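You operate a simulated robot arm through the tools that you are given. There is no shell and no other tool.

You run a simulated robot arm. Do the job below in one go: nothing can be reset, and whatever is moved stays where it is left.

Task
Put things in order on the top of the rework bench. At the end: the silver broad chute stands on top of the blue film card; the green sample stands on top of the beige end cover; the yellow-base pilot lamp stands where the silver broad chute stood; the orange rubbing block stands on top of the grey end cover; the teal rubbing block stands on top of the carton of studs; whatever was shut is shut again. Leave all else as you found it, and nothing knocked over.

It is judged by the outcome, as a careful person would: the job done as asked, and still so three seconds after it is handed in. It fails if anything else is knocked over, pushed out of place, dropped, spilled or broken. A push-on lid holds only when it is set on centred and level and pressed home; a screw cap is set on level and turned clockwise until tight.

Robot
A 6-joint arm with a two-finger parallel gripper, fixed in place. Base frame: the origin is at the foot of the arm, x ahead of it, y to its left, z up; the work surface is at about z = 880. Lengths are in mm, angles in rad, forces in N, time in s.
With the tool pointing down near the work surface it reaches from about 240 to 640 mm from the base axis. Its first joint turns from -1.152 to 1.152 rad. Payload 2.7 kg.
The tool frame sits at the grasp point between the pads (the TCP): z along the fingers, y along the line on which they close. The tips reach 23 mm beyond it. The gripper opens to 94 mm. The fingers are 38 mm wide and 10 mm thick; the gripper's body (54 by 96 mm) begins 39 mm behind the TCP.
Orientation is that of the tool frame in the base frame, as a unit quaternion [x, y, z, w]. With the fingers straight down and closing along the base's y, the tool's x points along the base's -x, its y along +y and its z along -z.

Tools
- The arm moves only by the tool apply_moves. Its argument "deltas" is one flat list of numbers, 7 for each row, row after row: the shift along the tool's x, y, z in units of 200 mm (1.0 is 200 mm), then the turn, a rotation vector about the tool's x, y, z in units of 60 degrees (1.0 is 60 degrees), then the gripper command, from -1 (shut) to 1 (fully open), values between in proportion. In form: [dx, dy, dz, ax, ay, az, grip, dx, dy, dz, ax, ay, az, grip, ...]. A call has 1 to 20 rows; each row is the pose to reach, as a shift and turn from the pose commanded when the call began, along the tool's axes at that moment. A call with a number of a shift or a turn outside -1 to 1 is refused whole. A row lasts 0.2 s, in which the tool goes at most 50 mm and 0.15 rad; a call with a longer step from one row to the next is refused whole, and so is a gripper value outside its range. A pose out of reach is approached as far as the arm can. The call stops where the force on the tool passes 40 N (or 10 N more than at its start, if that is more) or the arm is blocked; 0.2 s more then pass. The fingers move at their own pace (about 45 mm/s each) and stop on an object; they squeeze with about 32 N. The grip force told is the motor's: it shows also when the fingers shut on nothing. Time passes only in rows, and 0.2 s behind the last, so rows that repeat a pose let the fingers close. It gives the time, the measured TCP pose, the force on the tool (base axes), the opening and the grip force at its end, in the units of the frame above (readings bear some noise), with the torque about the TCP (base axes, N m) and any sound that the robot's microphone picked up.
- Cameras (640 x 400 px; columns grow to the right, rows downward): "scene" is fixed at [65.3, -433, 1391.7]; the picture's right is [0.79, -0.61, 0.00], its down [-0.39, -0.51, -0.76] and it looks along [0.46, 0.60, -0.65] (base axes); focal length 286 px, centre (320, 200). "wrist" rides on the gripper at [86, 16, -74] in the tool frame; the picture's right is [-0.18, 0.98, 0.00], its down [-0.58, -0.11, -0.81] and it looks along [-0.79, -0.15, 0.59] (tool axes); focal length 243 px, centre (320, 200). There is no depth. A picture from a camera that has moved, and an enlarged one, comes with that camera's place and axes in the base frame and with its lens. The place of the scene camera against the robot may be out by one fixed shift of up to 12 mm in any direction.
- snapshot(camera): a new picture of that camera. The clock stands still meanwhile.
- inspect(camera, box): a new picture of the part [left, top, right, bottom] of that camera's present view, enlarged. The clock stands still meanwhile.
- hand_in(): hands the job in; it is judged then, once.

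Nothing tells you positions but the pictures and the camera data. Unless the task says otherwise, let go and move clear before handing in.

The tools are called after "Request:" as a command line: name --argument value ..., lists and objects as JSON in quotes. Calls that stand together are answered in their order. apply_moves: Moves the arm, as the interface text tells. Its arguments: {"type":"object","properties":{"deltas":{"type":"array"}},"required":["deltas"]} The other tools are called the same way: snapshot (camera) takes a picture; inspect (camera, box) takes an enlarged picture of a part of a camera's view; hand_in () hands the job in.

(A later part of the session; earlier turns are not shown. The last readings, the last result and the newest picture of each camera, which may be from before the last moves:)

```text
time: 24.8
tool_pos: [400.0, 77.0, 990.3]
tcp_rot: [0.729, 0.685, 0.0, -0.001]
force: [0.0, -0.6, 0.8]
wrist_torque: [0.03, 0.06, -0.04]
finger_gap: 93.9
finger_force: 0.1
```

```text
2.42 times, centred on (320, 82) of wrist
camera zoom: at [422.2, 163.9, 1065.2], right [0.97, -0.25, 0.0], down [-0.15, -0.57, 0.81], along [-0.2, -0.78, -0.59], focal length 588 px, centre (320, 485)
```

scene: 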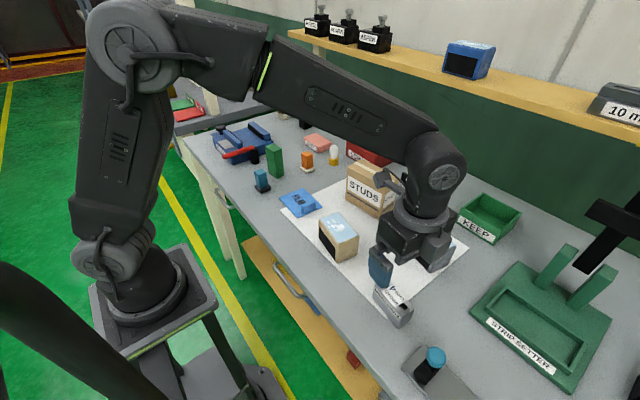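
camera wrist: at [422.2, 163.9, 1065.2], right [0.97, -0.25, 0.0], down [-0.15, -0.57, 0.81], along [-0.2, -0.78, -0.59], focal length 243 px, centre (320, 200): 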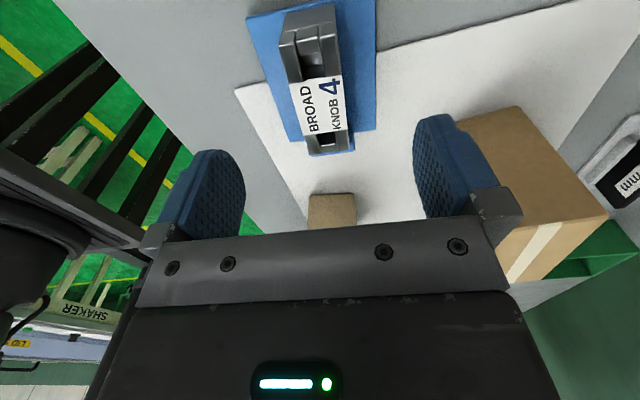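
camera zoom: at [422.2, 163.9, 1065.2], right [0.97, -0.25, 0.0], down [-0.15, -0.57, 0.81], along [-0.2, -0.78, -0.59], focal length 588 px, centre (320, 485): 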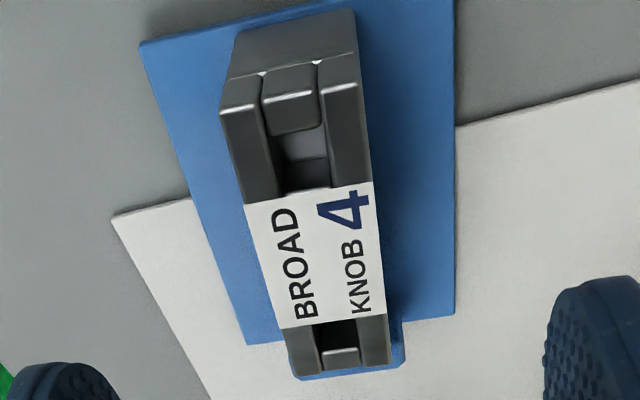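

The card is shifted ≈ +9.5 mm in x with no rotation. I lower the open fingers either side of it (tips ~2 mm above the bench) and narrow to 84 mm.

Request:
apply_moves --deltas '[0, 0, 0.15, 0, 0, 0, 1, 0, 0, 0.3, 0, 0, 0, 1, 0, 0, 0.37, 0, 0, 0, 1, 0, 0, 0.41, 0, 0, 0, 1, 0, 0, 0.4265, 0, 0, 0, 1, 0, 0, 0.4265, 0, 0, 0, 1]'

Request:
snapshot --camera "wrist"

Request:
inspect --camera "scene" --box '[250, 155, 350, 235]'

```text
time: 26.2
tool_pos: [400.2, 79.5, 905.4]
tcp_rot: [0.729, 0.685, 0.0, 0.0]
force: [-4.6, 0.5, 16.0]
wrist_torque: [-0.12, 0.87, -0.03]
finger_gap: 94.1
finger_force: 0.1
```

```text
taken
camera wrist: at [422.8, 165.4, 980.5], right [0.97, -0.25, 0.0], down [-0.15, -0.57, 0.81], along [-0.2, -0.78, -0.59], focal length 243 px, centre (320, 200)
```

wrist: 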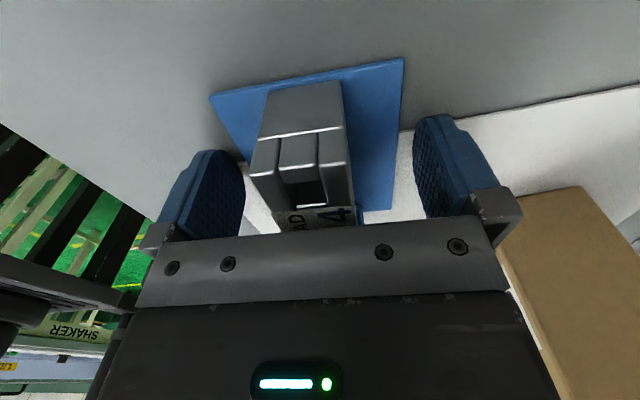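

```text
5.00 times, centred on (300, 195) of scene
camera zoom: at [65.1, -433.1, 1391.7], right [0.79, -0.61, 0.0], down [-0.39, -0.51, -0.76], along [0.46, 0.6, -0.65], focal length 1432 px, centre (420, 225)
```

zoom: 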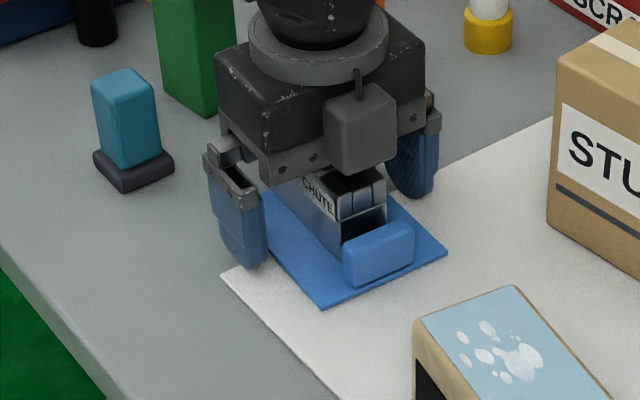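

The −x fingertip is touching the bench (16 N), so I raise 2 mm and then narrow the fingers.

Request:
apply_moves --deltas '[0, 0, -0.01, 0, 0, 0, 1, 0, 0, -0.01, 0, 0, 0, 0.787, 0, 0, -0.01, 0, 0, 0, 0.787, 0, 0, -0.01, 0, 0, 0, 0.787]'

Request:
snapshot --camera "wrist"

```text
time: 27.2
tool_pos: [401.1, 78.7, 907.4]
tcp_rot: [0.729, 0.684, -0.001, 0.0]
force: [1.5, -0.5, 0.1]
wrist_torque: [0.02, 0.03, 0.01]
finger_gap: 84.0
finger_force: 0.0
```

```text
taken
camera wrist: at [422.9, 165.3, 982.0], right [0.97, -0.25, 0.0], down [-0.15, -0.57, 0.81], along [-0.2, -0.78, -0.59], focal length 243 px, centre (320, 200)
```

wrist: 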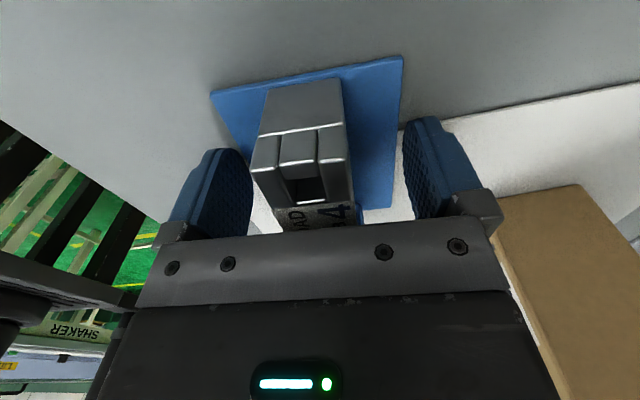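

Request:
apply_moves --deltas '[0, -0.01, 0, 0, 0, 0, 0.787, 0, -0.02, 0, 0, 0, 0, 0.787, 0, -0.03, 0, 0, 0, 0, 0.787, 0, -0.04, 0, 0, 0, 0, 0.787, 0, -0.05, 0, 0, 0, 0, 0.787, 0, -0.055, 0, 0, 0, 0, 0.787, 0, -0.055, 0, 0, 0, 0, 0.787]'

Request:
inspect --camera "scene" --box '[270, 150, 470, 275]'

Request:
snapshot --camera "wrist"

```text
time: 28.8
tool_pos: [390.3, 78.9, 907.5]
tcp_rot: [0.729, 0.684, 0.0, 0.0]
force: [0.9, 0.7, -0.7]
wrist_torque: [-0.01, -0.02, 0.01]
finger_gap: 84.0
finger_force: 0.0
```

```text
3.20 times, centred on (370, 212) of scene
camera zoom: at [65.4, -433.0, 1391.7], right [0.79, -0.61, 0.0], down [-0.39, -0.51, -0.76], along [0.46, 0.6, -0.65], focal length 916 px, centre (160, 160)
```

zoom: 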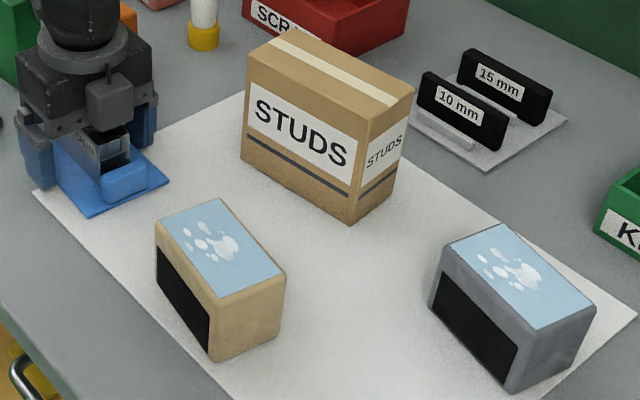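

```text
taken
camera wrist: at [411.8, 165.5, 981.9], right [0.97, -0.25, 0.0], down [-0.15, -0.57, 0.81], along [-0.2, -0.78, -0.59], focal length 243 px, centre (320, 200)
```

wrist: 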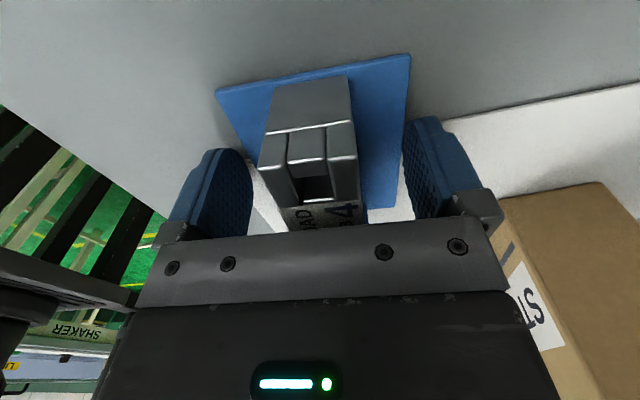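

The card is back at its original spot with the chute standing on it. Next: lift out and go above the green sample.

Request:
apply_moves --deltas '[0, 0, 0, 0, 0, 0, 1, 0, 0, -0.1, 0, 0, 0, 1, 0, 0, -0.3, 0, 0, 0, 1, 0, 0, -0.5, 0, 0, 0, 1, 0, 0, -0.66, 0, 0, 0, 1, 0.15, 0.01, -0.66, 0, 0, -0.04, 1, 0.3, 0.02, -0.66, 0, 0, -0.08, 1, 0.45, 0.03, -0.66, 0, 0, -0.12, 1, 0.6, 0.04, -0.66, 0, 0, -0.166, 1, 0.765, 0.052, -0.66, 0, 0, -0.166, 1, 0.765, 0.052, -0.66, 0, 0, -0.166, 1]'

Request:
snapshot --camera "wrist"

Request:
inspect --camera "scene" --box '[220, 110, 380, 230]'

```text
time: 31.2
tool_pos: [411.1, 233.6, 1040.4]
tcp_rot: [0.667, 0.745, 0.0, 0.0]
force: [0.0, 0.2, -0.2]
wrist_torque: [0.02, 0.01, 0.01]
finger_gap: 94.1
finger_force: 0.0
```

```text
taken
camera wrist: at [418.5, 321.6, 1114.3], right [1.0, -0.07, 0.0], down [-0.04, -0.59, 0.81], along [-0.06, -0.8, -0.59], focal length 243 px, centre (320, 200)
```

wrist: 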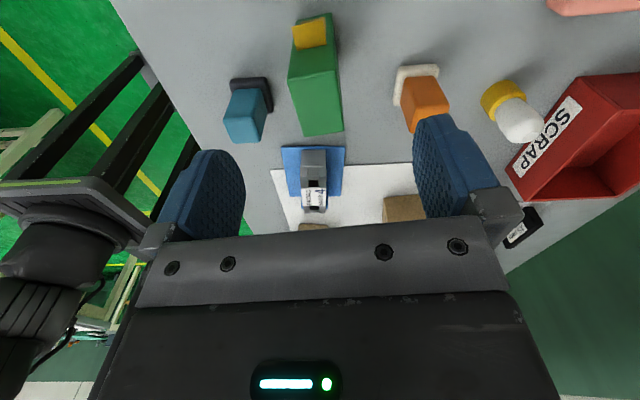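

```text
3.33 times, centred on (300, 170) of scene
camera zoom: at [65.4, -433.0, 1391.7], right [0.79, -0.61, 0.0], down [-0.39, -0.51, -0.76], along [0.46, 0.6, -0.65], focal length 955 px, centre (387, 300)
```

zoom: 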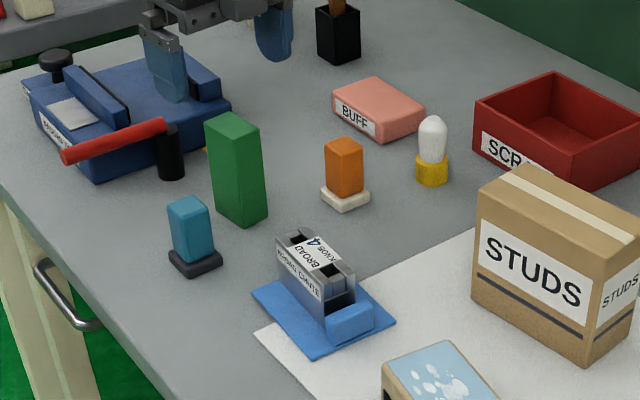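

Request:
inspect --camera "wrist" --box '[210, 0, 410, 145]'

```text
2.76 times, centred on (310, 72) of wrist
camera zoom: at [418.5, 321.6, 1114.3], right [1.0, -0.07, 0.0], down [-0.04, -0.59, 0.81], along [-0.06, -0.8, -0.59], focal length 669 px, centre (348, 552)
```

zoom: 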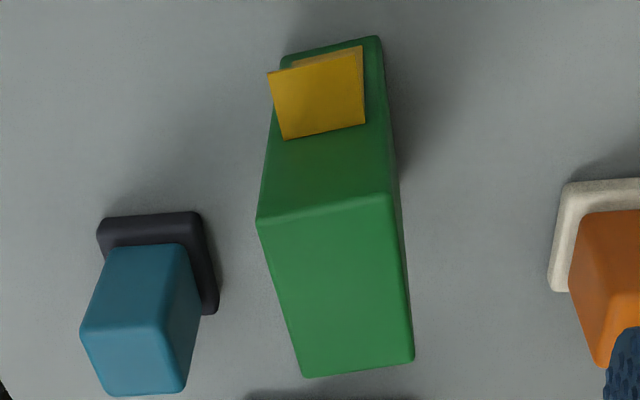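

Green sample top centre ≈ (410,229), yaw ≈0.1, tab on the +y face is clear of the x-closing fingers. I descend around it and grip.

Request:
apply_moves --deltas '[-0.022, -0.0075, 0.1, 0, 0, 0.01, 0.6, -0.022, -0.0075, 0.25, 0, 0, 0.01, 0.6, -0.022, -0.0075, 0.4, 0, 0, 0.01, 0.6, -0.022, -0.0075, 0.48, 0, 0, 0.01, 0.6, -0.022, -0.0075, 0.51, 0, 0, 0.01, 0.6, -0.022, -0.0075, 0.51, 0, 0, 0.01, 0.6]'

Request:
snapshot --camera "wrist"

```text
time: 32.6
tool_pos: [408.6, 226.8, 938.9]
tcp_rot: [0.671, 0.742, 0.0, 0.0]
force: [-0.6, 0.2, 0.6]
wrist_torque: [-0.02, -0.03, 0.0]
finger_gap: 75.2
finger_force: 0.1
```

```text
taken
camera wrist: at [416.6, 315.7, 1012.5], right [1.0, -0.08, 0.0], down [-0.05, -0.59, 0.81], along [-0.07, -0.8, -0.59], focal length 243 px, centre (320, 200)
```

wrist: 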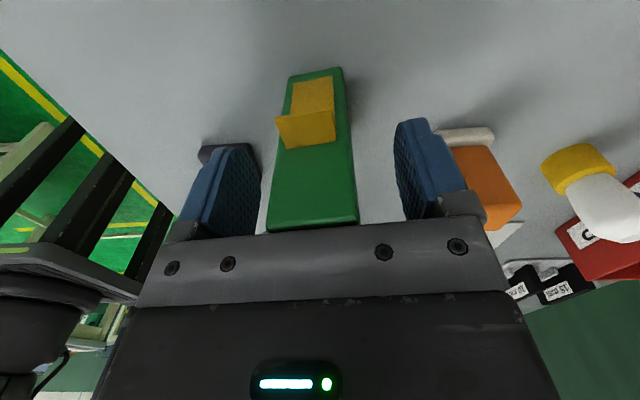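

Request:
apply_moves --deltas '[0, 0, 0, 0, 0, 0, -1, 0, 0, 0, 0, 0, 0, -1, 0, 0, 0, 0, 0, 0, -1, 0, 0, 0, 0, 0, 0, -1, 0, 0, 0, 0, 0, 0, -1]'

Request:
snapshot --camera "wrist"

```text
time: 33.8
tool_pos: [409.4, 225.7, 939.0]
tcp_rot: [0.671, 0.742, 0.0, 0.0]
force: [0.2, 1.1, 0.7]
wrist_torque: [0.03, -0.02, 0.01]
finger_gap: 29.4
finger_force: 32.3
```

```text
taken
camera wrist: at [416.6, 315.8, 1012.8], right [1.0, -0.08, 0.0], down [-0.05, -0.59, 0.81], along [-0.07, -0.8, -0.59], focal length 243 px, centre (320, 200)
```

wrist: 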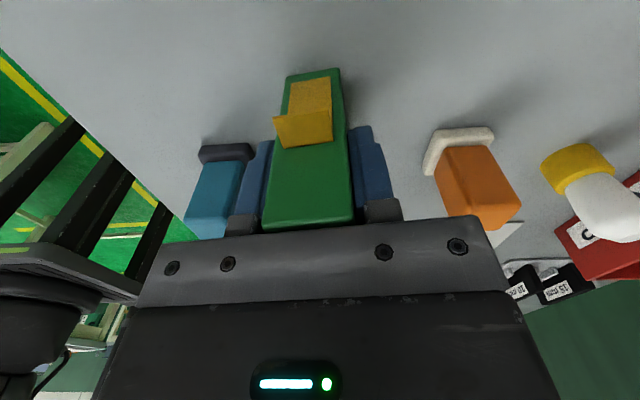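

Gripped. Before lifting, I make a small test release here (opening only ~3 mm per side) to learn how the fingers let go.

Request:
apply_moves --deltas '[0, 0, 0, 0, 0, 0, -0.27, 0, 0, 0, 0, 0, 0, -0.27, 0, 0, 0, 0, 0, 0, -0.27]'

Request:
snapshot --camera "wrist"

```text
time: 34.6
tool_pos: [408.3, 227.2, 938.6]
tcp_rot: [0.671, 0.742, 0.0, -0.001]
force: [0.3, -0.3, 0.0]
wrist_torque: [0.02, -0.01, 0.0]
finger_gap: 34.5
finger_force: 0.1
```

```text
taken
camera wrist: at [416.6, 315.8, 1012.8], right [1.0, -0.08, 0.0], down [-0.05, -0.59, 0.81], along [-0.07, -0.8, -0.59], focal length 243 px, centre (320, 200)
```

wrist: 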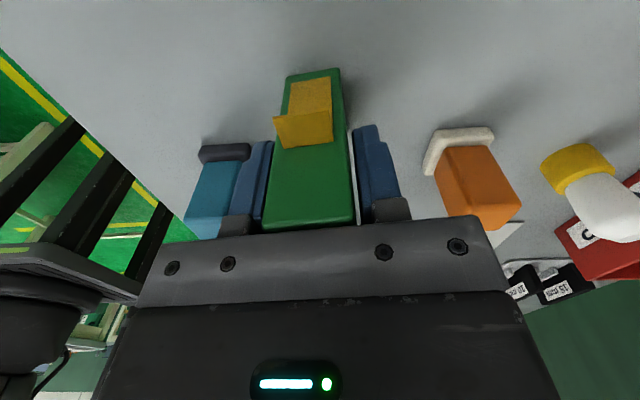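

No unwanted movement this time, so the earlier drag came from releasing under load. I re-grip, lift high and carry toward the beige cover.

Request:
apply_moves --deltas '[0, 0, 0, 0, 0, 0, -1, 0, 0, 0, 0, 0, 0, -1, 0, 0, 0, 0, 0, 0, -1, 0, 0, -0.05, 0, 0, 0, -1, 0, 0, -0.2, 0, 0, 0, -1, 0, 0, -0.4, 0, 0, 0, -1, 0, 0, -0.605, 0, 0, 0, -1, -0.18, -0.04, -0.605, 0, 0, 0.05, -1, -0.36, -0.08, -0.605, 0, 0, 0.1, -1, -0.54, -0.12, -0.605, 0, 0, 0.16, -1, -0.7, -0.155, -0.605, 0, 0, 0.21, -1, -0.831, -0.184, -0.605, 0, 0, 0.258, -1, -0.831, -0.184, -0.605, 0, 0, 0.258, -1]'

Request:
inspect --camera "scene" --box '[220, 110, 420, 260]'

```text
time: 37.4
tool_pos: [391.4, 55.5, 1062.1]
tcp_rot: [0.764, 0.645, 0.0, 0.0]
force: [0.1, 0.4, -0.5]
wrist_torque: [0.02, 0.01, -0.01]
finger_gap: 29.3
finger_force: 32.0
```

```text
2.67 times, centred on (320, 185) of scene
camera zoom: at [65.3, -433.0, 1391.7], right [0.79, -0.61, 0.0], down [-0.39, -0.51, -0.76], along [0.46, 0.6, -0.65], focal length 764 px, centre (320, 240)
```

zoom: 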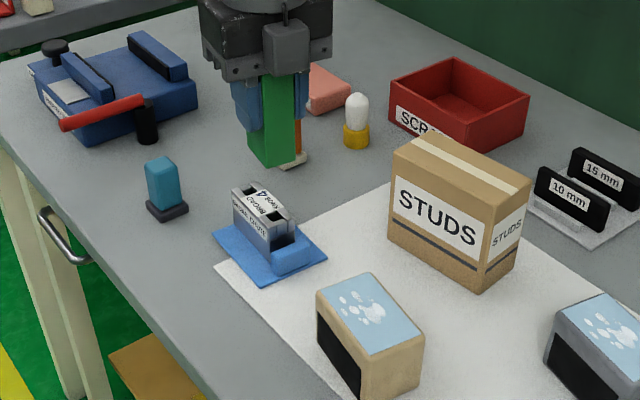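

Request:
apply_moves --deltas '[-0.18, 0.007, 0, 0, 0, 0, -1, -0.36, 0.015, 0, 0, 0, 0, -1, -0.54, 0.022, 0, 0, 0, 0, -1, -0.72, 0.03, 0, 0, 0, 0, -1, -0.8435, 0.035, 0, 0, 0, 0, -1, -0.8435, 0.035, 0.1, 0, 0, 0, -1, -0.8435, 0.035, 0.17, 0, 0, 0, -1, -0.8435, 0.035, 0.17, 0, 0, 0, -1]'

Request:
snapshot --camera "wrist"

Request:
inspect --camera "scene" --box '[260, 150, 420, 270]'

```text
time: 39.2
tool_pos: [368.1, -107.7, 1025.0]
tcp_rot: [0.764, 0.645, -0.001, 0.0]
force: [0.5, -0.2, -0.7]
wrist_torque: [-0.01, 0.01, 0.01]
finger_gap: 29.6
finger_force: 32.1
```

```text
taken
camera wrist: at [399.2, -24.6, 1099.6], right [0.94, -0.35, 0.0], down [-0.21, -0.55, 0.81], along [-0.28, -0.76, -0.59], focal length 243 px, centre (320, 200)
```

wrist: 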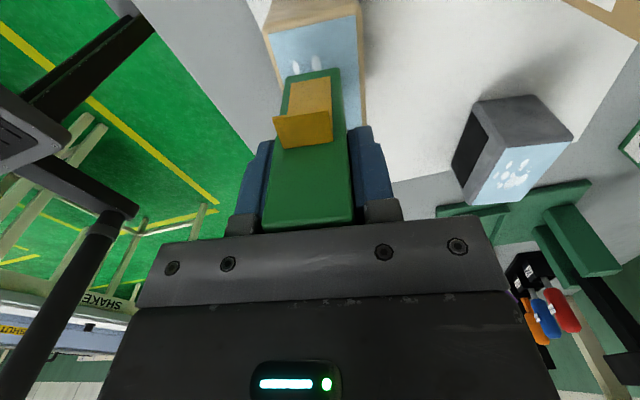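

```text
3.33 times, centred on (340, 210) of scene
camera zoom: at [65.3, -433.0, 1391.7], right [0.79, -0.61, 0.0], down [-0.39, -0.51, -0.76], along [0.46, 0.6, -0.65], focal length 955 px, centre (253, 167)
```

zoom: 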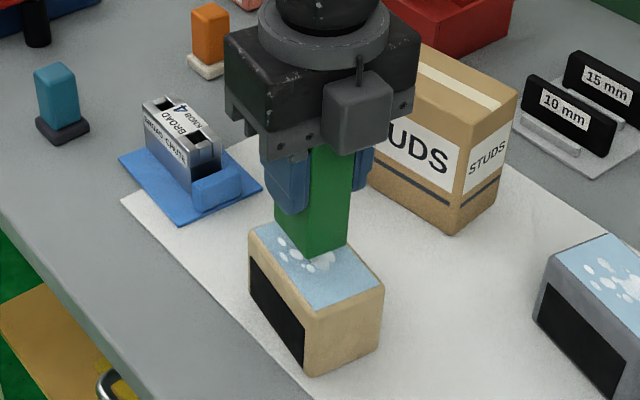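

Request:
apply_moves --deltas '[-0.021, 0.0097, 0, 0, 0, 0, -1, -0.021, 0.0097, 0.05, 0, 0, 0, -1, -0.021, 0.0097, 0.08, 0, 0, 0, -1, -0.021, 0.0097, 0.08, 0, 0, 0, -1]'

Request:
snapshot --camera "wrist"

Request:
inspect --camera "scene" --box '[310, 180, 390, 270]'

```text
time: 40.2
tool_pos: [368.8, -113.2, 1008.5]
tcp_rot: [0.764, 0.645, 0.0, -0.001]
force: [0.3, 0.2, -0.5]
wrist_torque: [0.03, -0.01, -0.01]
finger_gap: 29.6
finger_force: 31.6
```

```text
taken
camera wrist: at [399.9, -28.7, 1083.6], right [0.94, -0.35, 0.0], down [-0.21, -0.55, 0.81], along [-0.28, -0.76, -0.59], focal length 243 px, centre (320, 200)
```

wrist: 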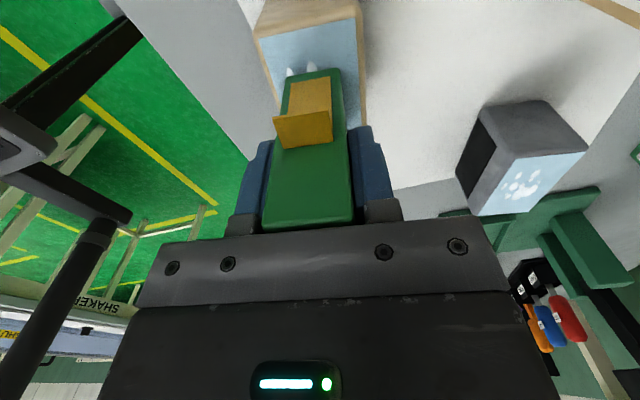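

```text
4.44 times, centred on (350, 225) of scene
camera zoom: at [65.3, -433.0, 1391.7], right [0.79, -0.61, 0.0], down [-0.39, -0.51, -0.76], along [0.46, 0.6, -0.65], focal length 1273 px, centre (187, 89)
```

zoom: 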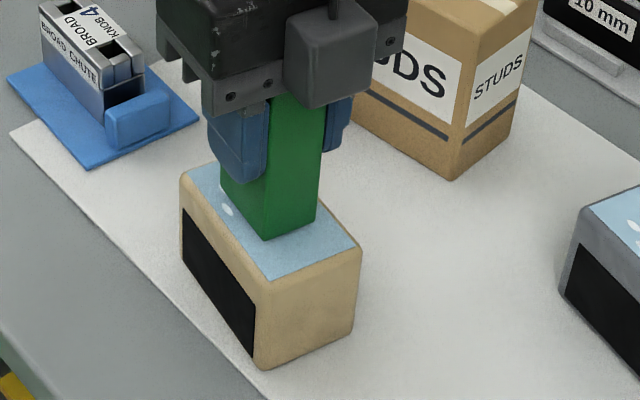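

Green looks well centred over the beige cover. I lower in small steps to first contact.

Request:
apply_moves --deltas '[0, 0, 0.01, 0, 0, 0, -1, 0, 0, 0.01, 0, 0, 0, -1]'

Request:
apply_moves --deltas '[0, 0, 0.005, 0, 0, 0, -1, 0, 0, 0.005, 0, 0, 0, -1]'

Request:
apply_moves --deltas '[0, 0, 0.004, 0, 0, 0, -1, 0, 0, 0.004, 0, 0, 0, -1]'

```text
time: 40.8
tool_pos: [369.1, -113.2, 1008.0]
tcp_rot: [0.764, 0.645, 0.0, 0.0]
force: [-0.5, 0.1, -0.3]
wrist_torque: [0.01, -0.01, 0.02]
finger_gap: 29.6
finger_force: 31.7
```

```text
time: 41.4
tool_pos: [369.7, -112.7, 1007.3]
tcp_rot: [0.764, 0.645, 0.0, 0.0]
force: [0.5, 0.0, 0.2]
wrist_torque: [-0.03, -0.03, 0.01]
finger_gap: 29.4
finger_force: 32.3
```

```text
time: 42.0
tool_pos: [370.0, -113.4, 1006.0]
tcp_rot: [0.765, 0.645, 0.001, 0.001]
force: [0.3, 0.8, 4.4]
wrist_torque: [0.12, 0.05, -0.03]
finger_gap: 29.4
finger_force: 32.2
```

Contact at ~4 N. I release in a small step first and check.

Request:
apply_moves --deltas '[0, 0, -0.001, 0, 0, 0, -1, 0, 0, -0.001, 0, 0, 0, -0.3, 0, 0, -0.001, 0, 0, 0, -0.27, 0, 0, -0.001, 0, 0, 0, -0.27]'

Request:
snapshot --camera "wrist"

Request:
inspect --camera "scene" --box '[310, 180, 390, 270]'

```text
time: 43.0
tool_pos: [368.8, -113.9, 1006.4]
tcp_rot: [0.764, 0.645, -0.001, -0.001]
force: [0.0, -0.3, -0.5]
wrist_torque: [0.0, -0.01, -0.01]
finger_gap: 34.5
finger_force: 0.0
```

```text
taken
camera wrist: at [399.8, -30.3, 1080.3], right [0.94, -0.35, 0.0], down [-0.21, -0.55, 0.81], along [-0.28, -0.76, -0.59], focal length 243 px, centre (320, 200)
```

wrist: 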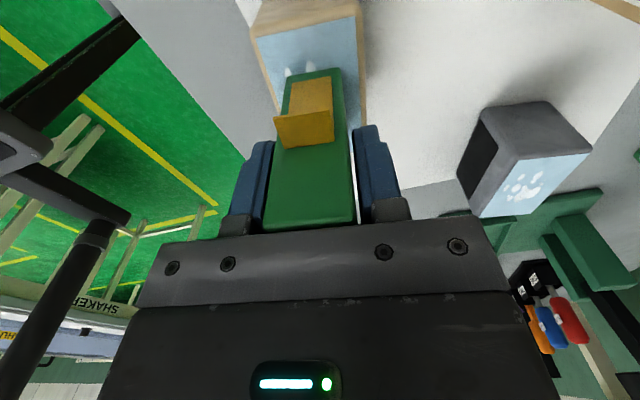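

```text
4.44 times, centred on (350, 225) of scene
camera zoom: at [65.3, -433.0, 1391.7], right [0.79, -0.61, 0.0], down [-0.39, -0.51, -0.76], along [0.46, 0.6, -0.65], focal length 1273 px, centre (187, 89)
```

zoom: 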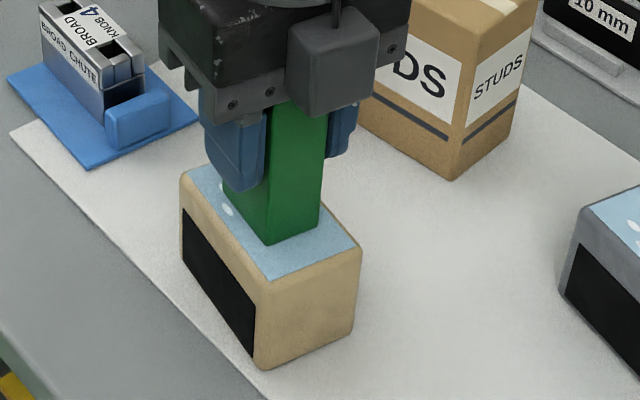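

Green stands steady and centred. I open a bit wider and lift away.

Request:
apply_moves --deltas '[0, 0, 0, 0, 0, 0, -0.1, 0, 0, 0, 0, 0, 0, 0.2, 0, 0, 0, 0, 0, 0, 0.3, 0, 0, -0.05, 0, 0, 0, 0.3, 0, 0, -0.2, 0, 0, 0, 0.3, 0, 0, -0.4, 0, 0, 0, 0.5, 0, 0, -0.5, 0, 0, 0, 1, 0, 0, -0.5, 0, 0, 0, 1]'

Request:
snapshot --camera "scene"

```text
time: 44.8
tool_pos: [369.3, -114.4, 1105.2]
tcp_rot: [0.765, 0.644, 0.0, 0.0]
force: [1.2, -0.2, 0.4]
wrist_torque: [0.0, -0.05, -0.01]
finger_gap: 94.1
finger_force: 0.1
```

```text
taken
```

scene: 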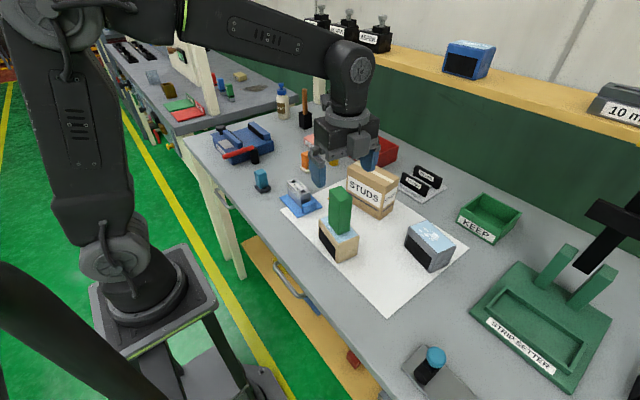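

Green stands well. Now I turn the tool back and head for the pilot lamp.

Request:
apply_moves --deltas '[0.118, 0.052, 0, 0, 0, -0.14, 1, 0.236, 0.104, 0, 0, 0, -0.28, 1, 0.354, 0.156, 0, 0, 0, -0.42, 1, 0.472, 0.208, 0, 0, 0, -0.56, 1, 0.59, 0.26, 0, 0, 0, -0.7, 1, 0.708, 0.312, 0, 0, 0, -0.84, 1, 0.824, 0.366, 0, 0, 0, -0.98, 1, 0.824, 0.366, 0, 0, 0, -0.98, 1]'

```text
time: 46.6
tool_pos: [472.4, 35.8, 1106.0]
tcp_rot: [0.349, 0.937, 0.0, 0.0]
force: [0.1, -0.2, 0.3]
wrist_torque: [0.01, 0.0, 0.0]
finger_gap: 94.1
finger_force: 0.2
```

Request:
apply_moves --deltas '[0.066, 0.12, 0.06, 0, 0, -0.136, 1, 0.133, 0.24, 0.12, 0, 0, -0.272, 1, 0.2, 0.36, 0.18, 0, 0, -0.408, 1, 0.266, 0.48, 0.24, 0, 0, -0.544, 1, 0.332, 0.598, 0.3, 0, 0, -0.681, 1, 0.332, 0.598, 0.3, 0, 0, -0.681, 1]'

Request:
snapshot --camera "wrist"

Request:
inspect --camera "wrist" --box '[240, 60, 440, 210]'

```text
time: 48.0
tool_pos: [497.9, 171.1, 1047.0]
tcp_rot: [-0.002, 1.0, 0.0, 0.0]
force: [0.3, -0.3, 0.9]
wrist_torque: [-0.02, 0.0, -0.03]
finger_gap: 93.9
finger_force: 0.1
```

```text
taken
camera wrist: at [412.0, 187.5, 1121.7], right [0.18, 0.98, 0.0], down [0.58, -0.11, 0.81], along [0.79, -0.15, -0.59], focal length 243 px, centre (320, 200)
```

wrist: 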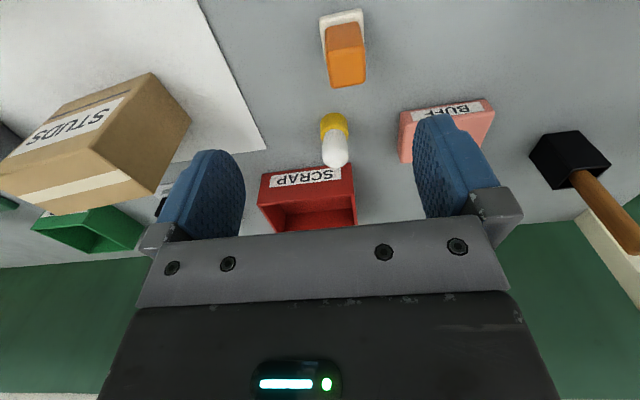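

```text
2.67 times, centred on (340, 135) of wrist
camera zoom: at [412.0, 187.5, 1121.7], right [0.18, 0.98, 0.0], down [0.58, -0.11, 0.81], along [0.79, -0.15, -0.59], focal length 647 px, centre (267, 373)
```

zoom: 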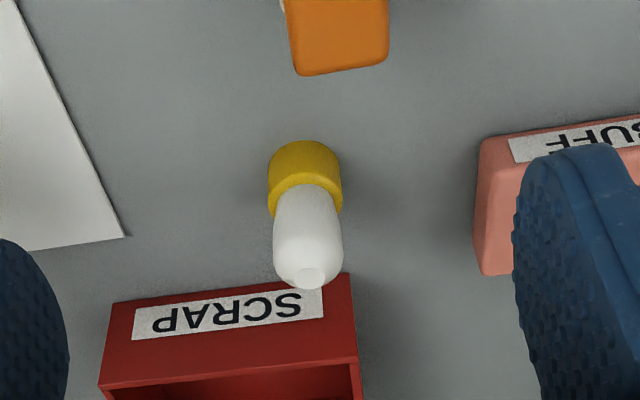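

Lamp is at ≈ (590,172), base ø31, top z≈947. I move over it and descend so the pads close on the yellow base.

Request:
apply_moves --deltas '[-0.15, 0.004, 0, 0, 0, 0, 0.5, -0.3, 0.004, 0, 0, 0, 0, 0.5, -0.461, 0.004, 0, 0, 0, 0, 0.5, -0.461, 0.004, 0.15, 0, 0, 0, 0.5, -0.461, 0.004, 0.3, 0, 0, 0, 0.5, -0.461, 0.004, 0.3, 0, 0, 0, 0.5]'

Request:
snapshot --camera "wrist"

Request:
snapshot --camera "scene"

```text
time: 49.4
tool_pos: [588.6, 172.2, 985.0]
tcp_rot: [0.001, 1.0, 0.0, 0.0]
force: [-0.3, -0.4, -1.0]
wrist_torque: [-0.02, 0.02, 0.02]
finger_gap: 70.5
finger_force: 0.0
```

```text
taken
camera wrist: at [503.1, 188.2, 1059.5], right [0.18, 0.98, 0.0], down [0.58, -0.11, 0.81], along [0.79, -0.15, -0.59], focal length 243 px, centre (320, 200)
```

wrist: 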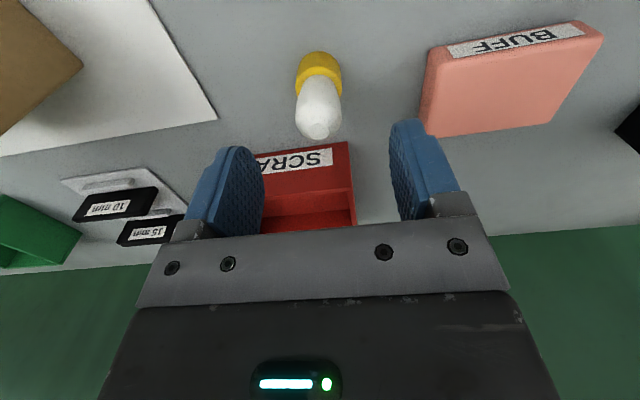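

```text
taken
```

scene: 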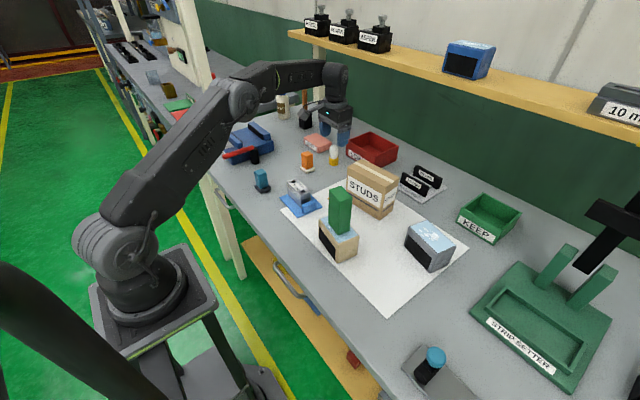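

Request:
apply_moves --deltas '[-0.005, 0, 0.12, 0, 0, 0, 0.5, -0.005, 0, 0.24, 0, 0, 0, 0.5, -0.005, 0, 0.32, 0, 0, 0, 0.5, -0.005, 0, 0.355, 0, 0, 0, 0.5, -0.005, 0, 0.355, 0, 0, 0, 0.5]'

Request:
snapshot --camera "wrist"

Request:
inspect --camera "scene" --box '[290, 110, 390, 190]'

```text
time: 50.6
tool_pos: [590.0, 168.7, 913.7]
tcp_rot: [0.0, 1.0, 0.0, 0.0]
force: [-1.4, 0.6, -0.6]
wrist_torque: [-0.03, 0.02, -0.03]
finger_gap: 70.2
finger_force: 0.2
```

```text
taken
camera wrist: at [505.4, 186.5, 988.8], right [0.19, 0.98, 0.0], down [0.58, -0.11, 0.81], along [0.79, -0.15, -0.59], focal length 243 px, centre (320, 200)
```

wrist: 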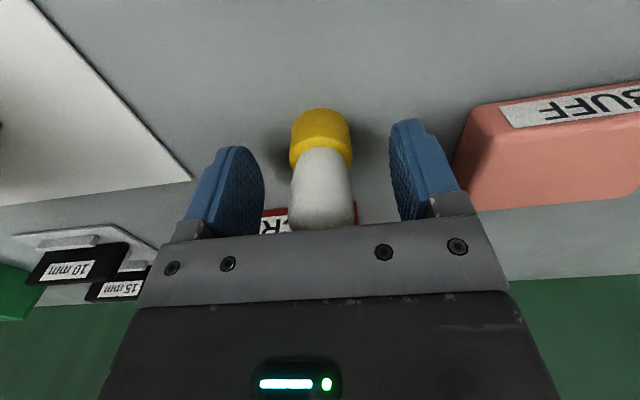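

```text
5.00 times, centred on (340, 150) of scene
camera zoom: at [65.3, -433.0, 1391.7], right [0.79, -0.61, 0.0], down [-0.39, -0.51, -0.76], along [0.46, 0.6, -0.65], focal length 1432 px, centre (220, 450)
```

zoom: 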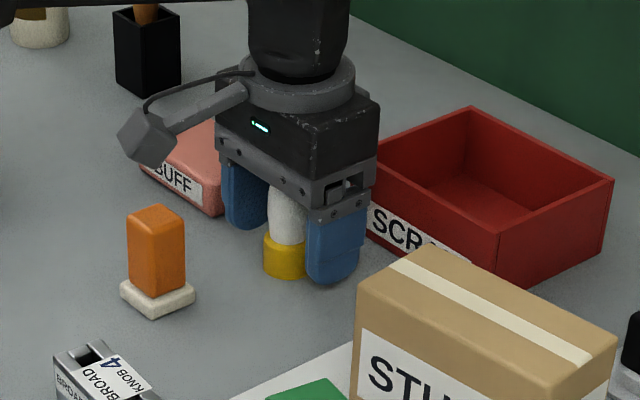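

Request:
apply_moves --deltas '[0, 0, 0, 0, 0, 0, -1, 0, 0, 0, 0, 0, 0, -1, 0, 0, 0, 0, 0, 0, -1, 0, 0, 0, 0, 0, 0, -1, 0, 0, 0, 0, 0, 0, -1]'

Request:
apply_moves --deltas '[0, 0, -0.05, 0, 0, 0, -1, 0, 0, -0.1, 0, 0, 0, -1]'

Request:
snapshot --camera "wrist"

```text
time: 51.8
tool_pos: [592.0, 169.6, 914.8]
tcp_rot: [0.001, 1.0, 0.0, 0.0]
force: [-0.3, 0.4, -0.8]
wrist_torque: [0.01, -0.03, -0.01]
finger_gap: 30.2
finger_force: 31.9
```

```text
time: 52.4
tool_pos: [590.9, 170.8, 935.5]
tcp_rot: [0.0, 1.0, 0.001, 0.0]
force: [1.0, -0.1, -0.7]
wrist_torque: [-0.04, 0.01, -0.02]
finger_gap: 29.9
finger_force: 31.9
```

```text
taken
camera wrist: at [504.1, 187.9, 1009.4], right [0.18, 0.98, 0.0], down [0.58, -0.11, 0.81], along [0.79, -0.15, -0.59], focal length 243 px, centre (320, 200)
```

wrist: 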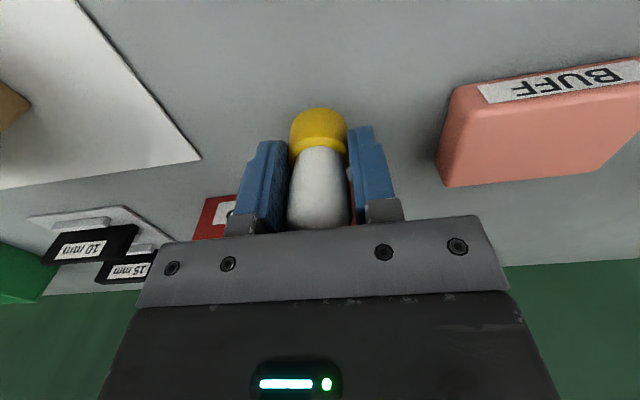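

Lamp is held. I lift high (to clear the carton and green sample) and carry it to the chute's old spot.

Request:
apply_moves --deltas '[0, 0, -0.2, 0, 0, 0, -1, 0, 0, -0.4, 0, 0, 0, -1, 0, 0, -0.6, 0, 0, 0, -1, 0, 0, -0.8, 0, 0, 0, -1, 0.1, -0.2, -0.82, 0, 0, 0, -1, 0.2, -0.4, -0.82, 0, 0, 0, -1, 0.3, -0.6, -0.82, 0, 0, 0, -1, 0.4, -0.8, -0.82, 0, 0, 0, -1, 0.4, -0.8, -0.82, 0, 0, 0, -1]'

Request:
apply_moves --deltas '[0.1, -0.2, 0, 0, 0, 0, -1, 0.2, -0.4, 0, 0, 0, 0, -1, 0.3, -0.6, 0, 0, 0, 0, -1, 0.4, -0.8, 0, 0, 0, 0, -1, 0.4, -0.8, 0, 0, 0, 0, -1]'

Request:
apply_moves --deltas '[0.1, -0.18, 0, 0, 0, 0, -1, 0.2, -0.36, 0, 0, 0, 0, -1, 0.3, -0.52, 0, 0, 0, 0, -1, 0.4, -0.7, 0, 0, 0, 0, -1, 0.4, -0.7, 0, 0, 0, 0, -1]'

Request:
snapshot --camera "scene"

```text
time: 54.4
tool_pos: [511.0, 13.7, 1099.1]
tcp_rot: [0.0, 1.0, 0.0, 0.0]
force: [0.4, -0.2, -1.1]
wrist_torque: [-0.01, -0.03, -0.02]
finger_gap: 30.2
finger_force: 31.7
out of reach, approached as far as the arm can: row 4
```

```text
time: 55.6
tool_pos: [429.6, -149.2, 1095.1]
tcp_rot: [0.0, 1.0, 0.0, -0.001]
force: [-0.7, -0.4, -0.3]
wrist_torque: [0.01, 0.02, 0.0]
finger_gap: 30.0
finger_force: 32.1
```

```text
time: 56.8
tool_pos: [348.4, -288.3, 1099.1]
tcp_rot: [0.0, 1.0, -0.001, 0.0]
force: [0.2, -0.3, -0.7]
wrist_torque: [0.02, 0.01, -0.02]
finger_gap: 30.4
finger_force: 31.8
```

```text
taken
```

scene: 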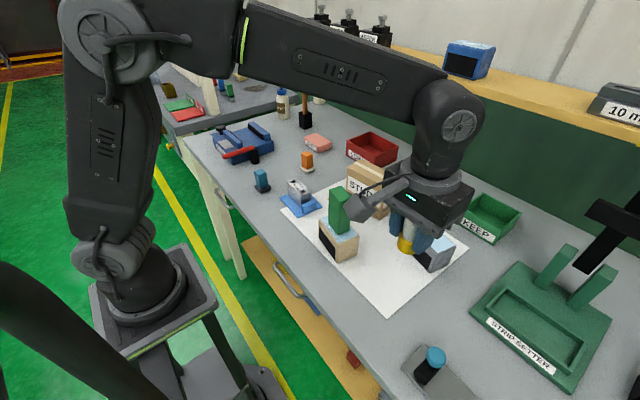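

Request:
apply_moves --deltas '[-0.013, -0.0135, 0.2, 0, 0, 0, -1, -0.013, -0.0135, 0.4, 0, 0, 0, -1, -0.013, -0.0135, 0.6, 0, 0, 0, -1, -0.013, -0.0135, 0.75, 0, 0, 0, -1, -0.013, -0.0135, 0.84, 0, 0, 0, -1, -0.013, -0.0135, 0.89, 0, 0, 0, -1, -0.013, -0.0135, 0.89, 0, 0, 0, -1]'

Request:
snapshot --camera "wrist"

Request:
inspect --camera "scene" --box '[340, 230, 460, 330]'

```text
time: 58.4
tool_pos: [353.1, -291.0, 923.9]
tcp_rot: [0.0, 1.0, 0.0, 0.0]
force: [0.5, -0.8, -0.6]
wrist_torque: [-0.02, 0.0, 0.04]
finger_gap: 30.2
finger_force: 31.6
```

```text
taken
camera wrist: at [266.4, -273.8, 997.2], right [0.18, 0.98, 0.0], down [0.58, -0.11, 0.81], along [0.79, -0.15, -0.59], focal length 243 px, centre (320, 200)
```

wrist: 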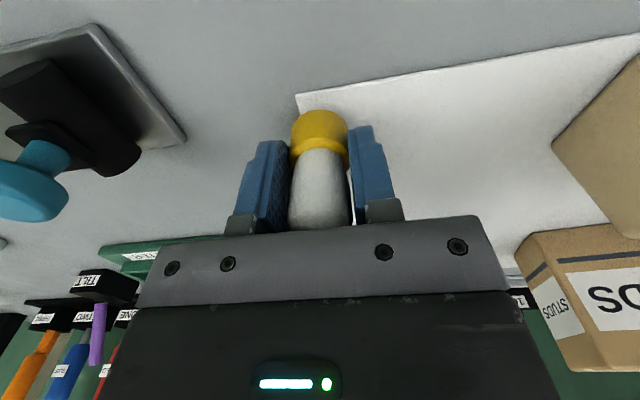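

```text
4.00 times, centred on (400, 280) of scene
camera zoom: at [65.3, -433.0, 1391.7], right [0.79, -0.61, 0.0], down [-0.39, -0.51, -0.76], along [0.46, 0.6, -0.65], focal length 1146 px, centre (0, -120)
```

zoom: 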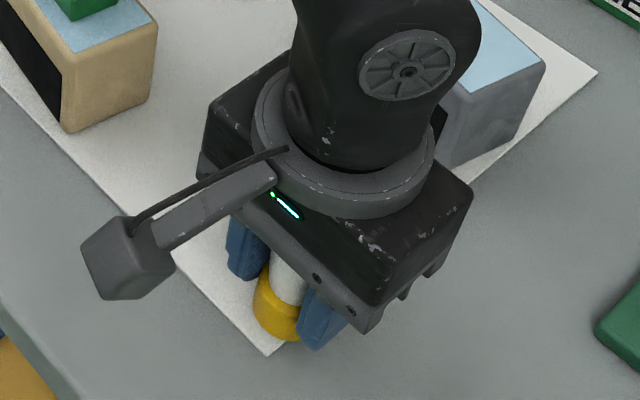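

Request:
apply_moves --deltas '[0.006, -0.004, 0.02, 0, 0, 0, -1, 0.006, -0.004, 0.03, 0, 0, 0, -1, 0.006, -0.004, 0.03, 0, 0, 0, -1]'

Request:
apply_moves --deltas '[0, 0, 0.005, 0, 0, 0, -1, 0, 0, 0.005, 0, 0, 0, -1]'

Request:
apply_moves --deltas '[0, 0, 0.005, 0, 0, 0, -1, 0, 0, 0.005, 0, 0, 0, -1]'

```text
time: 59.2
tool_pos: [352.3, -292.4, 916.8]
tcp_rot: [0.0, 1.0, 0.0, 0.001]
force: [-2.6, 5.2, 19.2]
wrist_torque: [0.23, 0.14, 0.03]
finger_gap: 30.1
finger_force: 31.6
```

```text
time: 59.8
tool_pos: [352.9, -292.8, 916.3]
tcp_rot: [0.0, 1.0, -0.002, 0.001]
force: [-0.9, 2.4, 27.0]
wrist_torque: [0.12, 0.02, 0.02]
finger_gap: 30.0
finger_force: 32.3
```

```text
time: 60.4
tool_pos: [351.7, -292.4, 913.3]
tcp_rot: [0.0, 1.0, -0.002, 0.001]
force: [1.8, -0.6, 25.8]
wrist_torque: [0.02, -0.08, 0.02]
finger_gap: 30.4
finger_force: 31.8
```

Contact came a little earlier than expected; I ease upward until the load is gone before releasing.

Request:
apply_moves --deltas '[0, 0, -0.006, 0, 0, 0, -1, 0, 0, -0.006, 0, 0, 0, -1]'

```text
time: 61.0
tool_pos: [352.7, -291.4, 915.3]
tcp_rot: [0.0, 1.0, -0.001, 0.001]
force: [7.0, -2.3, 17.5]
wrist_torque: [-0.05, -0.21, 0.01]
finger_gap: 30.1
finger_force: 32.4
```

Request:
apply_moves --deltas '[0, 0, -0.005, 0, 0, 0, -1, 0, 0, -0.005, 0, 0, 0, -1]'

Request:
snapshot --camera "wrist"

```text
time: 61.6
tool_pos: [350.4, -292.7, 913.7]
tcp_rot: [0.001, 1.0, 0.0, -0.001]
force: [3.3, -2.1, 9.7]
wrist_torque: [-0.07, -0.17, 0.01]
finger_gap: 30.1
finger_force: 32.5
```

```text
taken
camera wrist: at [264.5, -274.9, 989.0], right [0.19, 0.98, 0.0], down [0.58, -0.11, 0.81], along [0.79, -0.15, -0.59], focal length 243 px, centre (320, 200)
```

wrist: 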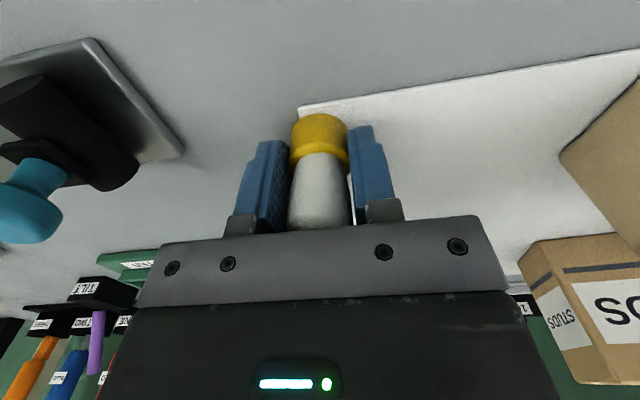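

Request:
apply_moves --deltas '[0, 0, -0.005, 0, 0, 0, -1, 0, 0, -0.005, 0, 0, 0, -1]'

```text
time: 62.2
tool_pos: [349.4, -291.7, 914.4]
tcp_rot: [0.0, 1.0, 0.001, -0.002]
force: [-0.3, 0.6, -0.7]
wrist_torque: [-0.02, -0.02, 0.01]
finger_gap: 30.0
finger_force: 32.0
```

Request:
apply_moves --deltas '[0, 0, 0.002, 0, 0, 0, -1, 0, 0, 0.002, 0, 0, 0, -1]'

Request:
apply_moves --deltas '[0, 0, 0, 0, 0, 0, -0.32, 0, 0, 0, 0, 0, 0, -0.28, 0, 0, 0, 0, 0, 0, -0.28]'

Request:
snapshot --camera "wrist"

```text
time: 62.8
tool_pos: [351.0, -292.2, 916.5]
tcp_rot: [0.0, 1.0, 0.0, 0.0]
force: [0.2, 0.1, -0.6]
wrist_torque: [0.0, -0.01, 0.0]
finger_gap: 30.3
finger_force: 31.9
```

```text
time: 63.6
tool_pos: [350.7, -292.3, 915.7]
tcp_rot: [0.001, 1.0, 0.0, 0.0]
force: [1.0, 0.4, -0.1]
wrist_torque: [-0.06, -0.03, -0.03]
finger_gap: 33.6
finger_force: 0.0
```

```text
taken
camera wrist: at [265.1, -274.5, 990.0], right [0.18, 0.98, 0.0], down [0.58, -0.11, 0.81], along [0.79, -0.15, -0.59], focal length 243 px, centre (320, 200)
```

wrist: 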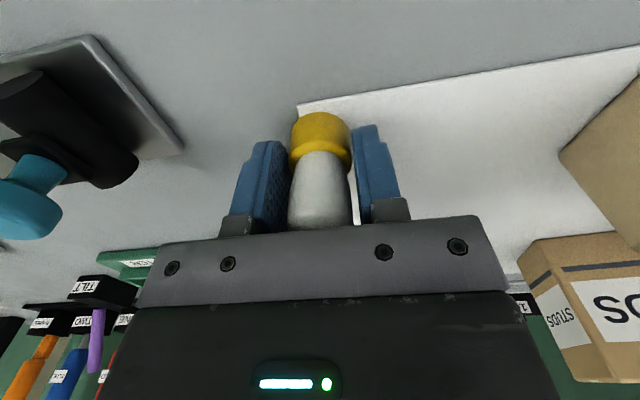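

The lamp stands free. I open wider and lift straight up.

Request:
apply_moves --deltas '[0, 0, 0, 0, 0, 0, -0.1, 0, 0, 0, 0, 0, 0, 0.2, 0, 0, 0, 0, 0, 0, 0.3, 0, 0, 0, 0, 0, 0, 0.3, 0, 0, -0.05, 0, 0, 0, 0.3, 0, 0, -0.2, 0, 0, 0, 0.3, 0, 0, -0.4, 0, 0, 0, 0.3, 0, 0, -0.6, 0, 0, 0, 1, 0, 0, -0.8, 0, 0, 0, 1, 0, 0, -0.8, 0, 0, 0, 1]'

Request:
snapshot --camera "scene"

Request:
snapshot --camera "wrist"

```text
time: 65.8
tool_pos: [350.4, -293.2, 1077.6]
tcp_rot: [0.0, 1.0, -0.001, 0.0]
force: [-0.6, 0.0, 0.1]
wrist_torque: [0.02, 0.03, -0.03]
finger_gap: 93.9
finger_force: 0.1
```

```text
taken
```

scene: 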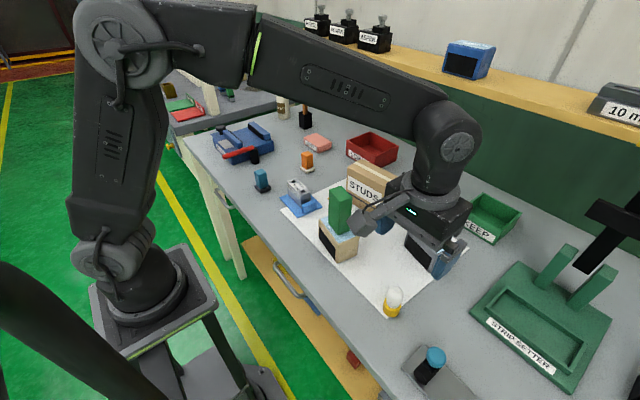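

```text
taken
camera wrist: at [265.8, -275.3, 1151.0], right [0.19, 0.98, 0.0], down [0.58, -0.11, 0.81], along [0.79, -0.15, -0.59], focal length 243 px, centre (320, 200)
```

wrist: 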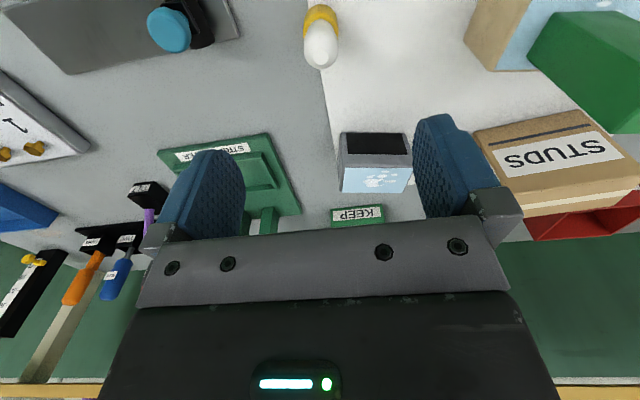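

Lamp is standing on the chute's old spot. Next is the orange block at ≈ (501,191).

Request:
apply_moves --deltas '[-0.06, 0.2, -0.05, 0, 0, 0, 1, -0.12, 0.4, -0.1, 0, 0, 0, 1, -0.18, 0.6, -0.1, 0, 0, 0, 1, -0.24, 0.8, -0.1, 0, 0, 0, 1, -0.24, 0.8, -0.1, 0, 0, 0, 1]'

Request:
apply_moves --deltas '[-0.06, 0.2, 0, 0, 0, 0, 1, -0.12, 0.4, 0, 0, 0, 0, 1, -0.18, 0.6, 0, 0, 0, 0, 1, -0.24, 0.8, 0, 0, 0, 0, 1, -0.24, 0.8, 0, 0, 0, 0, 1]'

Request:
apply_moves --deltas '[0, 0.2, 0.05, 0, 0, 0, 1, 0, 0.4, 0.1, 0, 0, 0, 1, 0, 0.6, 0.15, 0, 0, 0, 1, 0, 0.82, 0.2, 0, 0, 0, 1, 0, 0.82, 0.2, 0, 0, 0, 1]'

Request:
snapshot --camera "wrist"

Request:
inspect --camera "wrist" --box '[240, 30, 420, 165]'

```text
time: 67.0
tool_pos: [401.4, -129.2, 1096.1]
tcp_rot: [0.001, 1.0, 0.0, 0.0]
force: [0.5, 0.6, -0.5]
wrist_torque: [-0.01, -0.03, -0.03]
finger_gap: 93.8
finger_force: 0.0
```

```text
time: 68.2
tool_pos: [451.3, 24.9, 1094.9]
tcp_rot: [0.001, 1.0, 0.0, 0.001]
force: [-0.2, -0.3, 0.1]
wrist_torque: [-0.01, -0.05, -0.01]
finger_gap: 94.1
finger_force: 0.0
```

```text
time: 69.4
tool_pos: [447.8, 193.0, 1055.1]
tcp_rot: [0.0, 1.0, 0.0, 0.0]
force: [0.6, -0.3, 0.5]
wrist_torque: [0.0, -0.03, -0.01]
finger_gap: 93.8
finger_force: 0.2
```

```text
taken
camera wrist: at [362.4, 210.1, 1129.6], right [0.19, 0.98, 0.0], down [0.58, -0.11, 0.81], along [0.79, -0.15, -0.59], focal length 243 px, centre (320, 200)
```

wrist: 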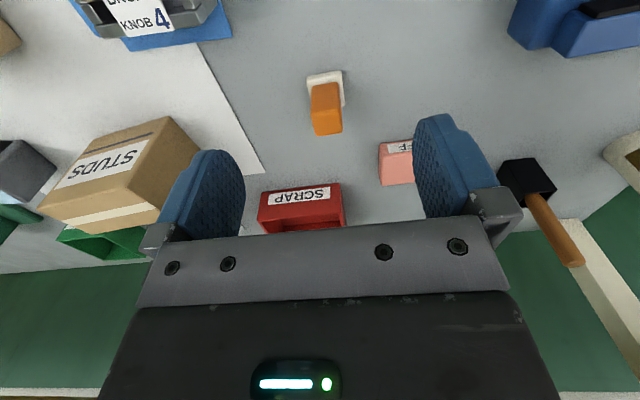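

```text
2.96 times, centred on (330, 98) of wrist
camera zoom: at [362.4, 210.1, 1129.6], right [0.19, 0.98, 0.0], down [0.58, -0.11, 0.81], along [0.79, -0.15, -0.59], focal length 719 px, centre (290, 504)
```

zoom: 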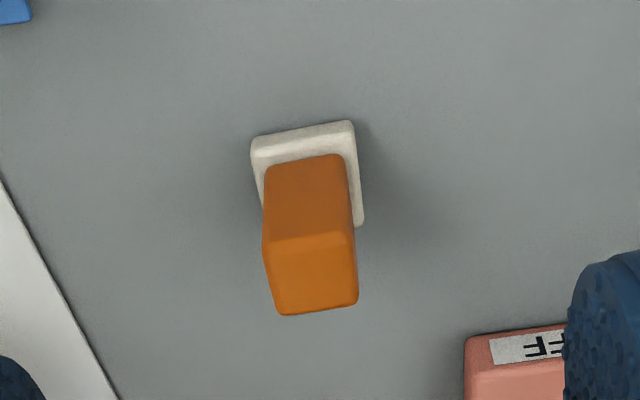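

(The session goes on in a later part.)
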